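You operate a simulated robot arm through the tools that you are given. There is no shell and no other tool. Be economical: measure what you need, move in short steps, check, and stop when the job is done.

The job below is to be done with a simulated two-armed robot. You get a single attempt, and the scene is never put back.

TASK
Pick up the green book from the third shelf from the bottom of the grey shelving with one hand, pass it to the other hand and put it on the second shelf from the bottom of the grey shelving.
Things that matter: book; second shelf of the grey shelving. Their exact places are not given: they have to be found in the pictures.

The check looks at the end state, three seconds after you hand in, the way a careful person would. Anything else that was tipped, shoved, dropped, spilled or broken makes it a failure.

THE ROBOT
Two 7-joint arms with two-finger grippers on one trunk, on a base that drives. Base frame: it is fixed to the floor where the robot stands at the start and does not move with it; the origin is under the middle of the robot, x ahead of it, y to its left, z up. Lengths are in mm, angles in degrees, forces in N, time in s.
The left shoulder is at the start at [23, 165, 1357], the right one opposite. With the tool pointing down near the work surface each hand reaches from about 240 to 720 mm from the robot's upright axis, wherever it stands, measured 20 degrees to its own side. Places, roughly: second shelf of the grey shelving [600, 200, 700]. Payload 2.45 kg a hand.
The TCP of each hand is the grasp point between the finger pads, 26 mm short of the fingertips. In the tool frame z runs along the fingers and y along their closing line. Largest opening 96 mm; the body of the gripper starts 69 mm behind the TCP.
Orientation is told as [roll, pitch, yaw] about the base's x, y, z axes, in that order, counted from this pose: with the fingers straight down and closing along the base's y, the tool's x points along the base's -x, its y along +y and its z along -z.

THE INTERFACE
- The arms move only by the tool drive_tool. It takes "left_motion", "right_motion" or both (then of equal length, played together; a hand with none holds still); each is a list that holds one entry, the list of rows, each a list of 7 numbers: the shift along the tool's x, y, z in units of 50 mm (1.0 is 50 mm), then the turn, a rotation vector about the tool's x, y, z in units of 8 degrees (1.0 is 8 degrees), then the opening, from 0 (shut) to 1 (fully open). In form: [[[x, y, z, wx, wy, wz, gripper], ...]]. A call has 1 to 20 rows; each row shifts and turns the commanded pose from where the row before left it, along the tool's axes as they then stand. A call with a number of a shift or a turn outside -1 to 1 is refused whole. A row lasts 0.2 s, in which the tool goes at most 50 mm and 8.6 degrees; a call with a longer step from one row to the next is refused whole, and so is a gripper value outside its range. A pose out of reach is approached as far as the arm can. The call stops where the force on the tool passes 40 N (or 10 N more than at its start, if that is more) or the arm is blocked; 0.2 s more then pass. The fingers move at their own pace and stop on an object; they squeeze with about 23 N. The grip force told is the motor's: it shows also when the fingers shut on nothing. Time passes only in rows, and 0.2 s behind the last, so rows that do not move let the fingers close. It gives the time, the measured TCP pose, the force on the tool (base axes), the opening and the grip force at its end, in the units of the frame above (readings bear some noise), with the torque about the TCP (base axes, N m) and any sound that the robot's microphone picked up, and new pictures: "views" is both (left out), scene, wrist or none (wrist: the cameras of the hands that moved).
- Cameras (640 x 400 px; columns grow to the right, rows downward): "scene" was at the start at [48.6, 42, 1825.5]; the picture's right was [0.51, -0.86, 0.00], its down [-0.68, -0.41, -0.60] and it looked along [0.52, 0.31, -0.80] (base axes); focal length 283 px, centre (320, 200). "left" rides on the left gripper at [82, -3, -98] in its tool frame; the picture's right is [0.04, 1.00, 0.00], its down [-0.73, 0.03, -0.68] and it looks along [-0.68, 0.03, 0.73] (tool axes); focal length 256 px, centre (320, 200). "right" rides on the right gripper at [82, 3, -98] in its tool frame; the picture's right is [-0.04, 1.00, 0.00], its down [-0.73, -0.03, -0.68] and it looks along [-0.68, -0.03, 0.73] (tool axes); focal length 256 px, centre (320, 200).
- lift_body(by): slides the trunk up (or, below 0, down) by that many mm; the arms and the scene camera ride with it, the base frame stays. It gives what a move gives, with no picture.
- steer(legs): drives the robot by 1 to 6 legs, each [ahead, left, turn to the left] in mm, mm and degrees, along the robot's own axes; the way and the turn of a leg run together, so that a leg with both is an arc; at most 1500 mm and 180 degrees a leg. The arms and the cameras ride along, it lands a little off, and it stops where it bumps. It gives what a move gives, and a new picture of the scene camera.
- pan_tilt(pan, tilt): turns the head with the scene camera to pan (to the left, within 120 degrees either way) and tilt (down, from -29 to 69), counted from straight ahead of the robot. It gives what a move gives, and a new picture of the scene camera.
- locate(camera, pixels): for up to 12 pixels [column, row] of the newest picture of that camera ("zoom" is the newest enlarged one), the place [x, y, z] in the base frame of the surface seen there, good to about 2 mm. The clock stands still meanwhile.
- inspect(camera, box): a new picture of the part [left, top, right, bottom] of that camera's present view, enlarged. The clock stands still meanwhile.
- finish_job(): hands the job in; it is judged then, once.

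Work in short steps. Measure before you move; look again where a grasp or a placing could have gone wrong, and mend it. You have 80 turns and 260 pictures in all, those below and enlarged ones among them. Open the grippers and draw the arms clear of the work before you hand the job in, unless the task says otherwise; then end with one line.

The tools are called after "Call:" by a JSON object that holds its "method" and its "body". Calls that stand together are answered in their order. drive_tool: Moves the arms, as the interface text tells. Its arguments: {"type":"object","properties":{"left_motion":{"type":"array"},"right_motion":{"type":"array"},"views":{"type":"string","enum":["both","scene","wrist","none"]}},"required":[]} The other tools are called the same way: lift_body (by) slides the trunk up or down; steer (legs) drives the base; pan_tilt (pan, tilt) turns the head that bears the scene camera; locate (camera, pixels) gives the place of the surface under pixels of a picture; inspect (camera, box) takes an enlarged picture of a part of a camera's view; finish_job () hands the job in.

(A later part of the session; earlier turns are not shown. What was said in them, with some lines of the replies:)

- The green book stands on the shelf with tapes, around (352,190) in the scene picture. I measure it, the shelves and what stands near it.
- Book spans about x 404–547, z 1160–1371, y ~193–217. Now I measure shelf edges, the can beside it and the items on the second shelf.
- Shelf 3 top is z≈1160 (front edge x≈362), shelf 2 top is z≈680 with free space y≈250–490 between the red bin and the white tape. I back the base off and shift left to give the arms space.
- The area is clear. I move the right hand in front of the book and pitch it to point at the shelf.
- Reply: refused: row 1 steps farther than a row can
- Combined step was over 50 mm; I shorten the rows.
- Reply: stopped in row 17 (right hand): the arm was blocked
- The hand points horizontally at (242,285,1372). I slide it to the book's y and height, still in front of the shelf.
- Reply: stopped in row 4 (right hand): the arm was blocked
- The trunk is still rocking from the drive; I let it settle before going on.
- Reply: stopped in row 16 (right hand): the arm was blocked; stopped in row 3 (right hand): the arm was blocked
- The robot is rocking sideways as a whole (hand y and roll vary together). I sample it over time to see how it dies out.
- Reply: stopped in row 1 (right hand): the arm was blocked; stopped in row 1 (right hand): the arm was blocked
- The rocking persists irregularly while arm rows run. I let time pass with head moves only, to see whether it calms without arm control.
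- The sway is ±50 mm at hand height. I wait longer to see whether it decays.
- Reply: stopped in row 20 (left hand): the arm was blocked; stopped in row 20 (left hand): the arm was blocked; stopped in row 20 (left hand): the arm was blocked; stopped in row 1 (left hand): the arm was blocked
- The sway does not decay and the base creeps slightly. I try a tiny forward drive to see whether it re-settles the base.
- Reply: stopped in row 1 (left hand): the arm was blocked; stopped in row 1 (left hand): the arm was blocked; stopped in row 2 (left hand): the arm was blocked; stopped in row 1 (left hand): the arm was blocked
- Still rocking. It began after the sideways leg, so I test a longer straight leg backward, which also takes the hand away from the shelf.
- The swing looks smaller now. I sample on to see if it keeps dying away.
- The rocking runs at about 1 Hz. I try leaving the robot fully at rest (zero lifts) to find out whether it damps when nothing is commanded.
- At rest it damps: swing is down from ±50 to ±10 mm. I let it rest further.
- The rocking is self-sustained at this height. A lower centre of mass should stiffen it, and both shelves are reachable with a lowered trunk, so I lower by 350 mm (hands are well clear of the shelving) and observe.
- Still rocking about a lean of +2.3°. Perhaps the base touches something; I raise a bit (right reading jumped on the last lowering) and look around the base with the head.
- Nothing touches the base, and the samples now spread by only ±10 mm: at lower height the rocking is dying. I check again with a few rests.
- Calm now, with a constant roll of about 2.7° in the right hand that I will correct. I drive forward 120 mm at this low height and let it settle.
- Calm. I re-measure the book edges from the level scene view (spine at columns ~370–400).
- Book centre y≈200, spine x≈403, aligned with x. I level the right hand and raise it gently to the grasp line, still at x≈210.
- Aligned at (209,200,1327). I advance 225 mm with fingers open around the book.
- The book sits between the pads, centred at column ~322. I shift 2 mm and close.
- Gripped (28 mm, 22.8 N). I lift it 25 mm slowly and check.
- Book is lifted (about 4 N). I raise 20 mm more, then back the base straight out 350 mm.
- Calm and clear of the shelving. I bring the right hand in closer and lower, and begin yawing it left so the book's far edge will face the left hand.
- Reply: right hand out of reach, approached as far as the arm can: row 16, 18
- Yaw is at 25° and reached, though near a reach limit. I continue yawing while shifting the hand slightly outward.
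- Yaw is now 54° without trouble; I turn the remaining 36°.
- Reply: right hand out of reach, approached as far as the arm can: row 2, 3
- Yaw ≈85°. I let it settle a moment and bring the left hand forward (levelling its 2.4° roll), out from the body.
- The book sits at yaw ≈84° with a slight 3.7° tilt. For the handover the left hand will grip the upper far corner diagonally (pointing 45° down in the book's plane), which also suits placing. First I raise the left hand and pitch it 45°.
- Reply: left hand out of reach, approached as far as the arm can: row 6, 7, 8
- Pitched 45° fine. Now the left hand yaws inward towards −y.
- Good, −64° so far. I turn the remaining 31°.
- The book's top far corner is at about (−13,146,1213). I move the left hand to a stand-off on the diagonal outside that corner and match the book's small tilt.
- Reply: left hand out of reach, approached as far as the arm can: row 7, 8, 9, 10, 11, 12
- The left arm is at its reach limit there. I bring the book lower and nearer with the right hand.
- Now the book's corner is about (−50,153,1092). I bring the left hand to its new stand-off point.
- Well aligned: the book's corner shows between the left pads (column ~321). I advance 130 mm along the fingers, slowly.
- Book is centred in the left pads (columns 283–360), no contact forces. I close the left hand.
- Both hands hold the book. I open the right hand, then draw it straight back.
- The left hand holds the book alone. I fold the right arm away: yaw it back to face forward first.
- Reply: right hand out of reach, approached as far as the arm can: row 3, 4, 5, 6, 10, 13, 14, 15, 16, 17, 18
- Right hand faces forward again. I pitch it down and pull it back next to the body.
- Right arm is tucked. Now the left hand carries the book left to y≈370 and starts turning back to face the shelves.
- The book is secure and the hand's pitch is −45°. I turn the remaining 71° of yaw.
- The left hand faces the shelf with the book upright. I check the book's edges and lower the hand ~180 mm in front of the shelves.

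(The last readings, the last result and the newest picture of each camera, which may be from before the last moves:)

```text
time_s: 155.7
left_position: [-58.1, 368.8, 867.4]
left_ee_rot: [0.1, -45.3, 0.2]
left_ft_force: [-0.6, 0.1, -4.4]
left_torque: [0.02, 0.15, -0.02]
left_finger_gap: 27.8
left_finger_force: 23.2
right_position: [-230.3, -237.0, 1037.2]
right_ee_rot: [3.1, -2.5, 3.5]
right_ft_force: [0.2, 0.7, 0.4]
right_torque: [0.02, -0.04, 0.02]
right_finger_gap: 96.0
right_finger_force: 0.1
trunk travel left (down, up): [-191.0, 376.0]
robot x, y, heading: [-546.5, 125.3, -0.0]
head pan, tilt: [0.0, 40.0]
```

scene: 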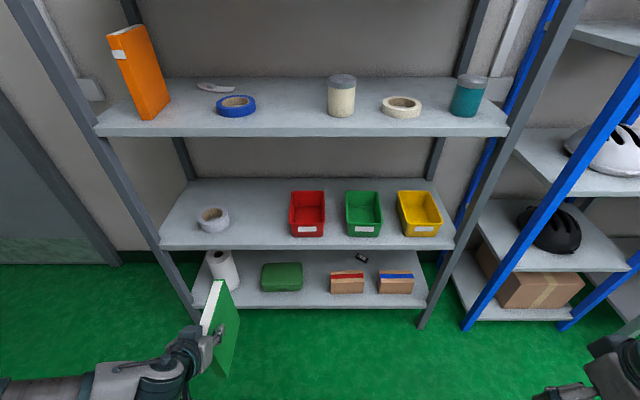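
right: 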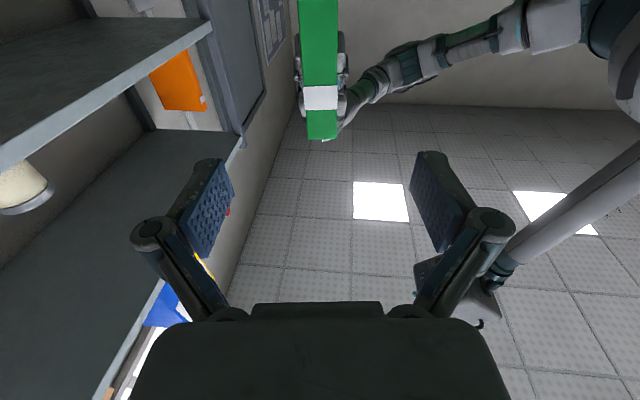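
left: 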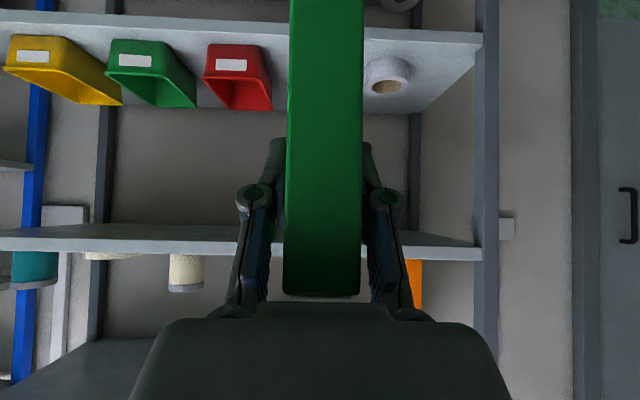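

Book is upright, bottom at z≈700. I raise 15 mm for margin and drive forward 250 mm, stopping short of the shelf.

Call:
{"method": "lift_body", "body": {"by": 15}}

Call:
{"method": "steer", "body": {"legs": [[250, 0, 0]]}}

Call:
{"method": "pan_tilt", "body": {"pan": 20, "tilt": 50}}

Call:
{"method": "lift_body", "body": {"by": 0}}

Call:
{"method": "lift_body", "body": {"by": 1}}

```text
time_s: 156.3
left_position: [-58.4, 368.0, 881.4]
left_ee_rot: [0.0, -45.3, 0.2]
left_ft_force: [1.1, -0.1, -2.8]
left_torque: [0.0, 0.16, -0.01]
left_finger_gap: 27.9
left_finger_force: 22.8
right_position: [-228.9, -236.8, 1052.1]
right_ee_rot: [3.1, -2.5, 3.5]
right_ft_force: [1.1, 0.5, 0.4]
right_torque: [0.03, 0.04, -0.02]
right_finger_gap: 96.0
right_finger_force: 0.1
trunk travel left (down, up): [-206.0, 361.0]
robot x, y, heading: [-547.4, 123.3, 0.1]
head pan, tilt: [0.0, 40.0]
```

```text
time_s: 158.1
left_position: [190.9, 366.8, 882.1]
left_ee_rot: [0.0, -45.2, 0.0]
left_ft_force: [0.0, 0.3, -4.5]
left_torque: [0.01, 0.17, 0.03]
left_finger_gap: 27.6
left_finger_force: 22.9
right_position: [16.0, -238.7, 1051.9]
right_ee_rot: [3.1, -2.5, 3.2]
right_ft_force: [1.1, 0.6, 1.2]
right_torque: [-0.02, -0.03, 0.01]
right_finger_gap: 96.0
right_finger_force: 0.0
trunk travel left (down, up): [-206.0, 361.0]
robot x, y, heading: [-299.6, 122.9, -0.2]
head pan, tilt: [0.0, 40.0]
```

scene: 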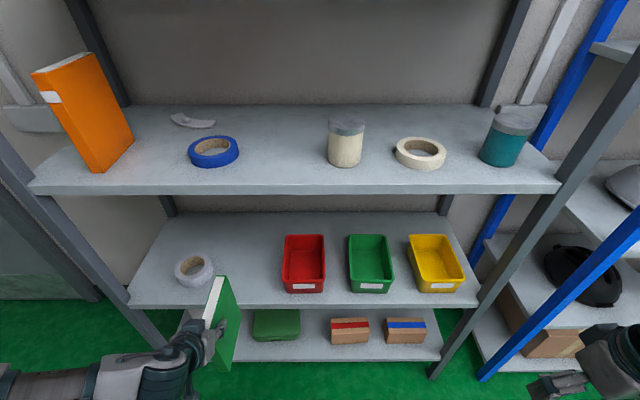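

```text
time_s: 158.9
left_position: [188.1, 365.5, 884.6]
left_ee_rot: [0.1, -45.5, -0.1]
left_ft_force: [-0.6, -0.4, -3.8]
left_torque: [-0.03, 0.16, -0.01]
left_finger_gap: 28.0
left_finger_force: 22.2
right_position: [13.9, -238.3, 1053.8]
right_ee_rot: [3.1, -2.6, 3.3]
right_ft_force: [-0.1, -0.3, 0.2]
right_torque: [0.02, -0.01, -0.02]
right_finger_gap: 96.0
right_finger_force: 0.1
trunk travel left (down, up): [-206.0, 361.0]
robot x, y, heading: [-301.6, 122.8, -0.2]
head pan, tilt: [20.0, 50.0]
```

scene: 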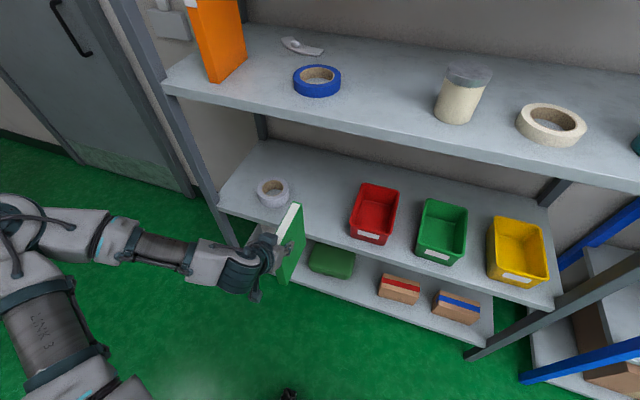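

```text
time_s: 159.4
left_position: [188.6, 366.6, 882.9]
left_ee_rot: [0.1, -45.4, 0.0]
left_ft_force: [-0.3, 0.5, -3.4]
left_torque: [0.01, 0.14, 0.04]
left_finger_gap: 27.6
left_finger_force: 23.1
right_position: [13.1, -239.0, 1054.1]
right_ee_rot: [3.1, -2.7, 3.2]
right_ft_force: [-0.2, 0.5, 0.1]
right_torque: [-0.01, 0.01, -0.01]
right_finger_gap: 96.1
right_finger_force: 0.0
trunk travel left (down, up): [-206.0, 361.0]
robot x, y, heading: [-298.5, 122.0, -0.3]
head pan, tilt: [20.0, 50.0]
```

```text
time_s: 159.9
left_position: [188.1, 365.0, 883.5]
left_ee_rot: [0.1, -45.4, 0.0]
left_ft_force: [-0.3, 0.5, -5.0]
left_torque: [0.02, 0.18, 0.05]
left_finger_gap: 27.7
left_finger_force: 23.1
right_position: [13.4, -239.8, 1053.7]
right_ee_rot: [3.1, -2.5, 3.2]
right_ft_force: [0.6, -0.7, 0.4]
right_torque: [-0.02, 0.03, 0.0]
right_finger_gap: 96.0
right_finger_force: 0.1
trunk travel left (down, up): [-207.0, 360.0]
robot x, y, heading: [-298.7, 120.7, -0.3]
head pan, tilt: [20.0, 50.0]
```

Calm, book at x 153–296 in front of the shelf. I verify the shelf-2 surface and neighbours from this view.

Call:
{"method": "locate", "body": {"camera": "scene", "pixels": [[320, 205], [325, 235], [340, 190], [290, 190], [262, 205], [352, 215], [360, 185], [320, 170], [345, 242], [312, 195], [298, 208], [300, 230]]}}

```text
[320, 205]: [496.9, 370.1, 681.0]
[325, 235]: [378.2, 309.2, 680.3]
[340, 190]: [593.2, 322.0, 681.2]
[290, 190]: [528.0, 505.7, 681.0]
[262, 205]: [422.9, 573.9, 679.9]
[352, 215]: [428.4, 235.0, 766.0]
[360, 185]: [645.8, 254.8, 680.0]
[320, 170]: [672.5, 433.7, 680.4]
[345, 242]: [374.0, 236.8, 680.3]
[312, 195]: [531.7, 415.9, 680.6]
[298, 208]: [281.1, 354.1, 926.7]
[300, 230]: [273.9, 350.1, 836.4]
```

Shelf 2 is at z≈680.5 and clear there. I drive 180 mm further; the book's bottom is ~35 mm above the shelf.

Call:
{"method": "steer", "body": {"legs": [[180, 0, 0.2]]}}

Call:
{"method": "lift_body", "body": {"by": 0}}

Call:
{"method": "lift_body", "body": {"by": -1}}

```text
time_s: 161.4
left_position: [366.4, 369.1, 884.1]
left_ee_rot: [0.2, -45.3, 0.4]
left_ft_force: [0.9, 0.5, -3.9]
left_torque: [-0.02, 0.16, -0.03]
left_finger_gap: 27.5
left_finger_force: 23.2
right_position: [195.5, -238.2, 1054.6]
right_ee_rot: [3.0, -2.6, 3.6]
right_ft_force: [0.4, 0.5, 0.3]
right_torque: [0.02, 0.01, -0.01]
right_finger_gap: 95.9
right_finger_force: 0.0
trunk travel left (down, up): [-207.0, 360.0]
robot x, y, heading: [-123.5, 121.2, 0.1]
head pan, tilt: [20.0, 50.0]
```

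scene: 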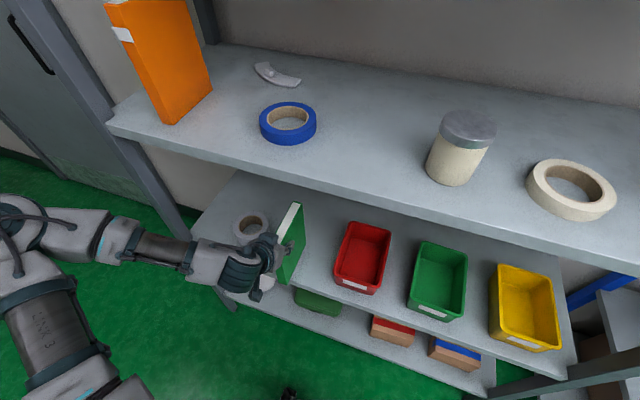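

```text
time_s: 161.9
left_position: [363.1, 369.2, 885.6]
left_ee_rot: [0.1, -45.6, 0.3]
left_ft_force: [0.2, 0.3, -2.5]
left_torque: [0.0, 0.14, -0.03]
left_finger_gap: 27.9
left_finger_force: 23.4
right_position: [191.9, -237.9, 1054.8]
right_ee_rot: [3.2, -2.8, 3.6]
right_ft_force: [1.4, -0.3, -0.9]
right_torque: [-0.03, 0.0, -0.03]
right_finger_gap: 95.9
right_finger_force: 0.1
trunk travel left (down, up): [-207.0, 360.0]
robot x, y, heading: [-122.5, 123.8, 0.1]
head pan, tilt: [20.0, 50.0]
```

```text
time_s: 162.4
left_position: [363.5, 369.0, 884.9]
left_ee_rot: [0.1, -45.5, 0.4]
left_ft_force: [0.3, 0.1, -4.2]
left_torque: [0.03, 0.12, 0.01]
left_finger_gap: 27.6
left_finger_force: 22.6
right_position: [192.0, -237.3, 1053.3]
right_ee_rot: [3.1, -2.8, 3.5]
right_ft_force: [0.6, -0.2, -1.1]
right_torque: [0.02, 0.0, -0.01]
right_finger_gap: 95.9
right_finger_force: 0.1
trunk travel left (down, up): [-206.0, 361.0]
robot x, y, heading: [-118.9, 123.7, 0.5]
head pan, tilt: [20.0, 50.0]
```

I move the book 75 mm further in with the arm, level.

Call:
{"method": "drive_tool", "body": {"left_motion": [[[-0.21, 0, 0.21, 0, 0, 0, 0], [-0.21, 0, 0.21, 0, 0, 0, 0], [-0.21, 0, 0.21, 0, 0, 0, 0], [-0.21, 0, 0.21, 0, 0, 0, 0], [-0.21, 0, 0.21, 0, 0, 0, 0], [0, 0, 0, 0, 0.05, 0, 0], [0, 0, 0, 0, 0, 0, 0]]]}}

Call:
{"method": "inspect", "body": {"camera": "scene", "box": [180, 150, 420, 350]}}

```text
time_s: 164.0
left_position: [438.4, 368.9, 885.2]
left_ee_rot: [0.2, -45.1, 0.3]
left_ft_force: [1.1, 0.4, -4.2]
left_torque: [-0.01, 0.17, -0.01]
left_finger_gap: 27.8
left_finger_force: 23.4
right_position: [192.1, -237.2, 1052.8]
right_ee_rot: [3.1, -2.8, 3.5]
right_ft_force: [0.4, -0.3, 0.8]
right_torque: [0.0, 0.02, -0.01]
right_finger_gap: 95.9
right_finger_force: 0.1
trunk travel left (down, up): [-206.0, 361.0]
robot x, y, heading: [-122.4, 125.0, 0.5]
head pan, tilt: [20.0, 50.0]
```

scene: 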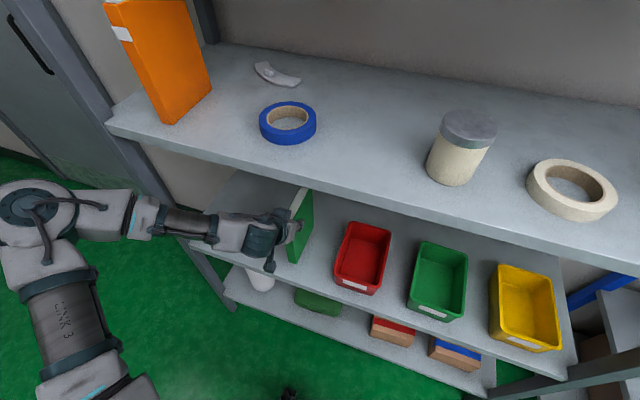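
left: 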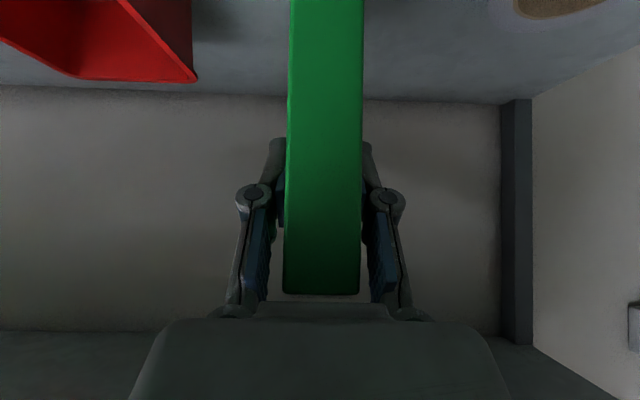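

```text
2.00 times, centred on (300, 250) of scene
```

zoom: 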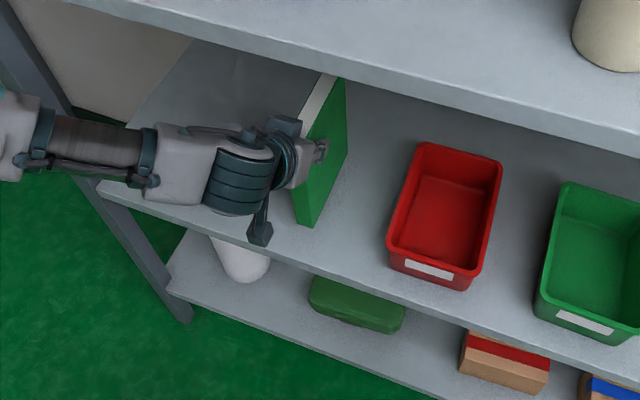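

Position is good (red bin well to the right). I lower 30 mm, then 2 mm per row down to contact.

Call:
{"method": "drive_tool", "body": {"left_motion": [[[0.1, 0, 0.1, 0, 0, 0, 0], [0.12, 0, 0.12, 0, 0, 0, 0], [0.12, 0, 0.12, 0, 0, 0, 0], [0.08, 0, 0.08, 0, 0, 0, 0], [0.028, 0, 0.028, 0, 0, 0, 0], [0.028, 0, 0.028, 0, 0, 0, 0], [0, 0, 0, 0, 0, 0, 0]]], "views": "none"}}

Call:
{"method": "drive_tool", "body": {"left_motion": [[[0.02, 0, 0.02, 0, 0, 0, 0], [0, 0, 0, 0, 0, 0, 0]]], "views": "none"}}

Call:
{"method": "drive_tool", "body": {"left_motion": [[[0.02, 0, 0.02, 0, 0, 0, 0], [0, 0, 0, 0, 0, 0, 0]]], "views": "none"}}

Call:
{"method": "inspect", "body": {"camera": "scene", "box": [240, 170, 400, 290]}}

```text
time_s: 165.6
left_position: [438.2, 368.7, 853.2]
left_ee_rot: [0.2, -45.1, 0.3]
left_ft_force: [0.4, 0.4, -4.5]
left_torque: [-0.02, 0.14, 0.01]
left_finger_gap: 27.5
left_finger_force: 22.2
right_position: [191.1, -237.2, 1055.3]
right_ee_rot: [3.1, -2.8, 3.5]
right_ft_force: [0.1, 0.1, 0.6]
right_torque: [-0.02, 0.01, -0.01]
right_finger_gap: 96.1
right_finger_force: 0.0
trunk travel left (down, up): [-206.0, 361.0]
robot x, y, heading: [-124.8, 118.7, 0.4]
head pan, tilt: [20.0, 50.0]
```

```text
time_s: 166.2
left_position: [438.0, 368.3, 851.3]
left_ee_rot: [0.1, -45.1, 0.3]
left_ft_force: [-0.4, -0.8, -3.5]
left_torque: [0.01, 0.17, -0.01]
left_finger_gap: 27.9
left_finger_force: 22.7
right_position: [192.4, -237.7, 1053.2]
right_ee_rot: [3.0, -2.8, 3.6]
right_ft_force: [-0.7, 0.3, 0.7]
right_torque: [0.0, -0.03, 0.02]
right_finger_gap: 96.3
right_finger_force: 0.1
trunk travel left (down, up): [-206.0, 361.0]
robot x, y, heading: [-119.0, 119.5, 0.3]
head pan, tilt: [20.0, 50.0]
```

```text
time_s: 166.8
left_position: [437.8, 369.7, 848.2]
left_ee_rot: [0.1, -45.1, 0.4]
left_ft_force: [-0.4, -0.3, -3.2]
left_torque: [0.03, 0.15, 0.04]
left_finger_gap: 27.8
left_finger_force: 23.4
right_position: [191.1, -237.0, 1054.1]
right_ee_rot: [3.1, -2.7, 3.6]
right_ft_force: [-0.1, 0.2, -0.1]
right_torque: [0.0, 0.0, -0.01]
right_finger_gap: 95.9
right_finger_force: 0.0
trunk travel left (down, up): [-206.0, 361.0]
robot x, y, heading: [-120.2, 122.4, -0.2]
head pan, tilt: [20.0, 50.0]
```

```text
3.33 times, centred on (320, 230) of scene
```

zoom: 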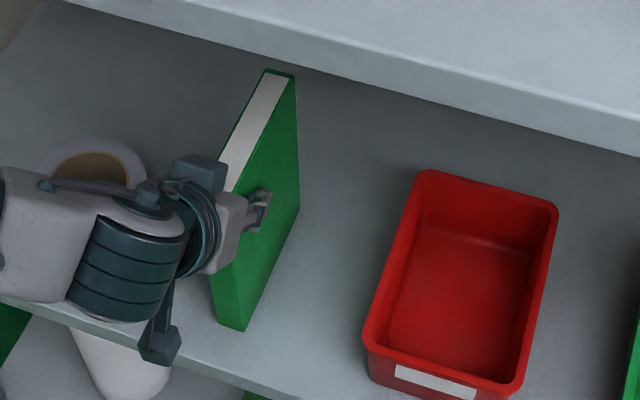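

Almost at contact (estimated 1 mm). I continue down in 1 mm steps watching the vertical force.

Call:
{"method": "drive_tool", "body": {"left_motion": [[[0.014, 0, 0.014, 0, 0, 0, 0], [0, 0, 0, 0, 0, 0, 0]]], "views": "none"}}

Call:
{"method": "drive_tool", "body": {"left_motion": [[[0.014, 0, 0.014, 0, 0, 0, 0], [0, 0, 0, 0, 0, 0, 0]]], "views": "none"}}

Call:
{"method": "drive_tool", "body": {"left_motion": [[[0.01, 0, 0.01, 0, 0, 0, 0], [0, 0, 0, 0, 0, 0, 0]]], "views": "none"}}

Call:
{"method": "locate", "body": {"camera": "zoom", "pixels": [[275, 75], [240, 320], [222, 310], [230, 325], [265, 290], [295, 110], [230, 170]]}}

```text
time_s: 167.4
left_position: [437.0, 368.8, 848.4]
left_ee_rot: [0.1, -45.3, 0.3]
left_ft_force: [-1.0, 0.8, 0.5]
left_torque: [0.1, 0.4, -0.01]
left_finger_gap: 27.6
left_finger_force: 23.0
right_position: [191.4, -237.1, 1053.2]
right_ee_rot: [3.2, -2.7, 3.6]
right_ft_force: [-0.6, 0.6, -0.3]
right_torque: [0.01, -0.01, -0.01]
right_finger_gap: 96.2
right_finger_force: 0.0
trunk travel left (down, up): [-206.0, 361.0]
robot x, y, heading: [-123.7, 120.7, 0.2]
head pan, tilt: [20.0, 50.0]
```

```text
time_s: 168.0
left_position: [438.0, 367.5, 847.9]
left_ee_rot: [0.1, -45.3, 0.2]
left_ft_force: [0.2, 0.0, 6.6]
left_torque: [0.14, 0.42, 0.0]
left_finger_gap: 27.8
left_finger_force: 23.5
right_position: [191.0, -238.2, 1053.9]
right_ee_rot: [3.1, -2.8, 3.6]
right_ft_force: [0.0, 0.0, 0.0]
right_torque: [0.0, 0.01, 0.02]
right_finger_gap: 96.0
right_finger_force: 0.1
trunk travel left (down, up): [-206.0, 361.0]
robot x, y, heading: [-123.8, 122.3, 0.2]
head pan, tilt: [20.0, 50.0]
```

```text
time_s: 168.6
left_position: [439.1, 369.5, 848.4]
left_ee_rot: [0.1, -45.4, 0.3]
left_ft_force: [3.5, 0.3, 11.4]
left_torque: [0.06, 0.23, 0.0]
left_finger_gap: 27.4
left_finger_force: 23.1
right_position: [191.5, -239.0, 1053.7]
right_ee_rot: [3.0, -2.8, 3.6]
right_ft_force: [0.4, -0.9, -0.2]
right_torque: [-0.03, -0.01, -0.01]
right_finger_gap: 96.1
right_finger_force: 0.0
trunk travel left (down, up): [-206.0, 361.0]
robot x, y, heading: [-124.2, 122.2, 0.2]
head pan, tilt: [20.0, 50.0]
```

```text
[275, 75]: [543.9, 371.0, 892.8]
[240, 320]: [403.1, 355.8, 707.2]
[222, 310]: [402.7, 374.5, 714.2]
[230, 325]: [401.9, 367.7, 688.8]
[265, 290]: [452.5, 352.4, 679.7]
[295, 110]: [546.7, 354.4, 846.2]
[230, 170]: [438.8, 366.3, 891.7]
```

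The book stands on the shelf (11 N contact). I relieve the press by ~1.5 mm, then open the fingers gradually.

Call:
{"method": "drive_tool", "body": {"left_motion": [[[-0.02, 0, -0.02, 0, 0, 0, 0], [0, 0, 0, 0, 0, 0, 0], [0, 0, 0, 0, 0, 0, 0.25], [0, 0, 0, 0, 0, 0, 0.32], [0, 0, 0, 0, 0, 0, 0.4], [0, 0, 0, 0, 0, 0, 0.6], [0, 0, 0, 0, 0, 0, 0.8], [0, 0, 0, 0, 0, 0, 1], [0, 0, 0, 0, 0, 0, 1]]]}}

```text
time_s: 170.6
left_position: [437.2, 368.6, 847.5]
left_ee_rot: [0.1, -45.1, 0.3]
left_ft_force: [-0.8, 0.2, -0.3]
left_torque: [0.0, -0.04, -0.02]
left_finger_gap: 96.1
left_finger_force: 0.0
right_position: [191.9, -238.2, 1055.2]
right_ee_rot: [3.1, -2.9, 3.6]
right_ft_force: [1.1, -0.4, -0.3]
right_torque: [0.0, 0.0, 0.0]
right_finger_gap: 96.1
right_finger_force: 0.1
trunk travel left (down, up): [-206.0, 361.0]
robot x, y, heading: [-122.8, 119.9, 0.3]
head pan, tilt: [20.0, 50.0]
```

scene: 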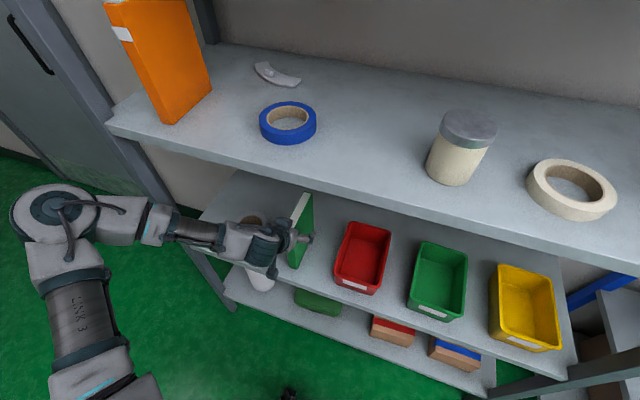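
left: 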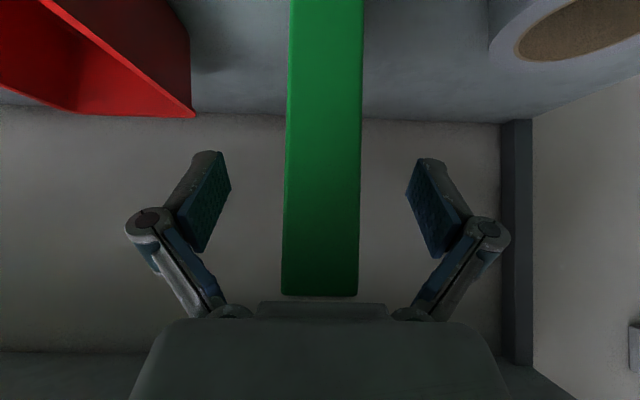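

The book stands freely between the open fingers. I draw the hand straight back along its axis, slowly.

Call:
{"method": "drive_tool", "body": {"left_motion": [[[0, 0, -0.15, 0, 0, 0, 1], [0, 0, -0.25, 0, 0, 0, 1], [0, 0, -0.3, 0, 0, 0, 1], [0, 0, -0.3, 0, 0, 0, 1], [0, 0, -0.3, 0, 0, 0, 1], [0, 0, -0.3, 0, 0, 0, 1], [0, 0, -0.3, 0, 0, 0, 1], [0, 0, -0.3, 0, 0, 0, 1], [0.2, 0, -0.2, 0, 0, 0, 1], [0.2, 0, -0.2, 0, 0, 0, 1], [0.2, 0, -0.2, 0, 0, 0, 1], [0.2, 0, -0.2, 0, 0, 0, 1], [0, 0, 0, 0, 0, 0, 1]]]}}

```text
time_s: 173.4
left_position: [343.2, 369.0, 926.8]
left_ee_rot: [0.2, -45.2, 0.3]
left_ft_force: [-0.4, 0.9, 0.3]
left_torque: [-0.01, -0.02, 0.03]
left_finger_gap: 95.9
left_finger_force: 0.1
left hand out of reach, approached as far as the arm can: row 10, 11, 12
right_position: [190.5, -237.2, 1054.4]
right_ee_rot: [3.2, -2.8, 3.6]
right_ft_force: [-0.5, 0.5, -0.1]
right_torque: [-0.01, 0.01, -0.03]
right_finger_gap: 95.9
right_finger_force: 0.0
trunk travel left (down, up): [-206.0, 361.0]
robot x, y, heading: [-120.0, 121.2, 0.1]
head pan, tilt: [20.0, 50.0]
```

scene: 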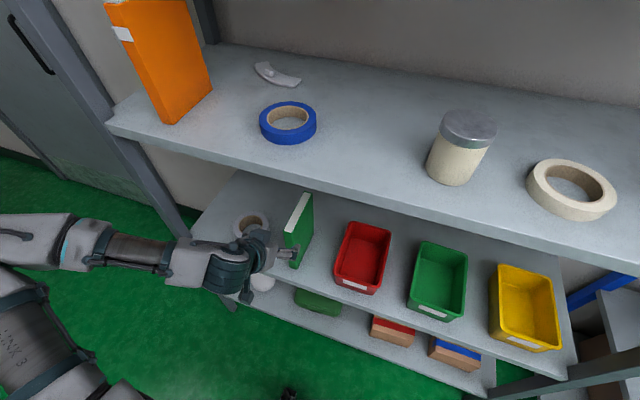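
left: 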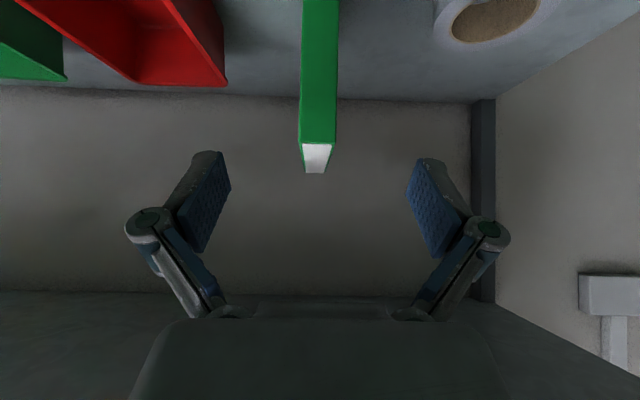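

The hand is clear of the upright book. I back the base off 300 mm and look at the result.

Call:
{"method": "steer", "body": {"legs": [[-300, 0, 0]]}}

Call:
{"method": "pan_tilt", "body": {"pan": 15, "tilt": 35}}

Call:
{"method": "inspect", "body": {"camera": "scene", "box": [100, 100, 500, 350]}}

```text
time_s: 175.5
left_position: [39.4, 368.2, 926.5]
left_ee_rot: [0.1, -45.1, 0.2]
left_ft_force: [0.1, -0.9, -0.1]
left_torque: [0.01, -0.03, -0.02]
left_finger_gap: 96.0
left_finger_force: 0.0
right_position: [-111.8, -237.6, 1054.1]
right_ee_rot: [3.0, -2.8, 3.5]
right_ft_force: [-0.2, -0.2, 0.0]
right_torque: [0.05, -0.02, 0.0]
right_finger_gap: 96.1
right_finger_force: 0.1
trunk travel left (down, up): [-206.0, 361.0]
robot x, y, heading: [-426.9, 121.2, 0.2]
head pan, tilt: [20.0, 50.0]
```

scene: 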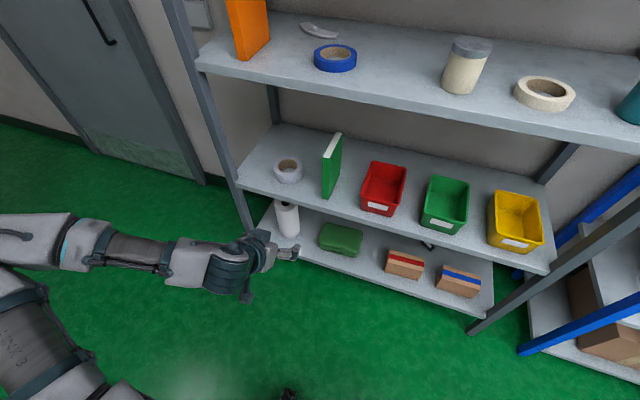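

```text
time_s: 176.3
left_position: [37.9, 367.8, 927.9]
left_ee_rot: [0.1, -45.2, 0.2]
left_ft_force: [0.0, 0.5, 0.5]
left_torque: [-0.01, 0.03, 0.0]
left_finger_gap: 96.0
left_finger_force: 0.1
right_position: [-114.1, -238.3, 1054.6]
right_ee_rot: [3.1, -3.0, 3.6]
right_ft_force: [0.2, 0.1, 0.5]
right_torque: [0.01, 0.0, -0.01]
right_finger_gap: 96.3
right_finger_force: 0.0
trunk travel left (down, up): [-206.0, 361.0]
robot x, y, heading: [-424.8, 122.6, -0.1]
head pan, tilt: [15.0, 35.0]
```

scene: 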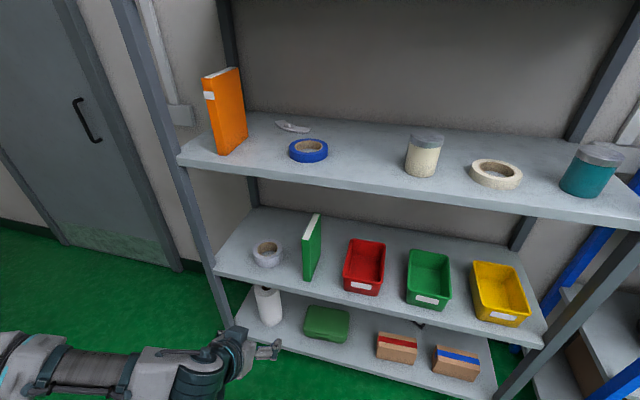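

```text
1.60 times, centred on (300, 225) of scene
```

zoom: 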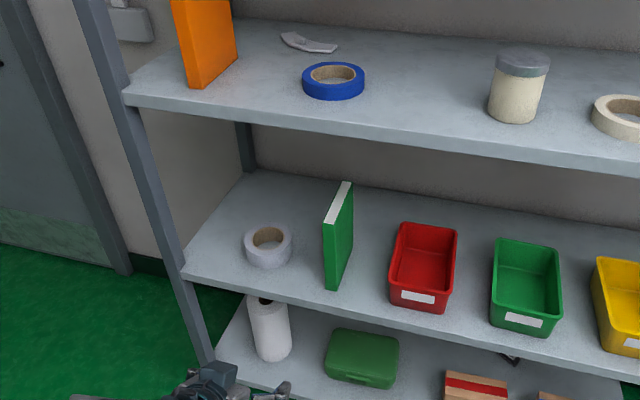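

The green book stands upright on the second shelf, every other object is where it was, both grippers are open and the arms are clear. I hand in.

Call:
{"method": "finish_job", "body": {}}

```text
The job is handed in.
```

The green book now stands upright on the second shelf of the grey shelving: the right hand picked it up from the third shelf and passed it to the left, which set it down. In the last picture nothing else had moved.
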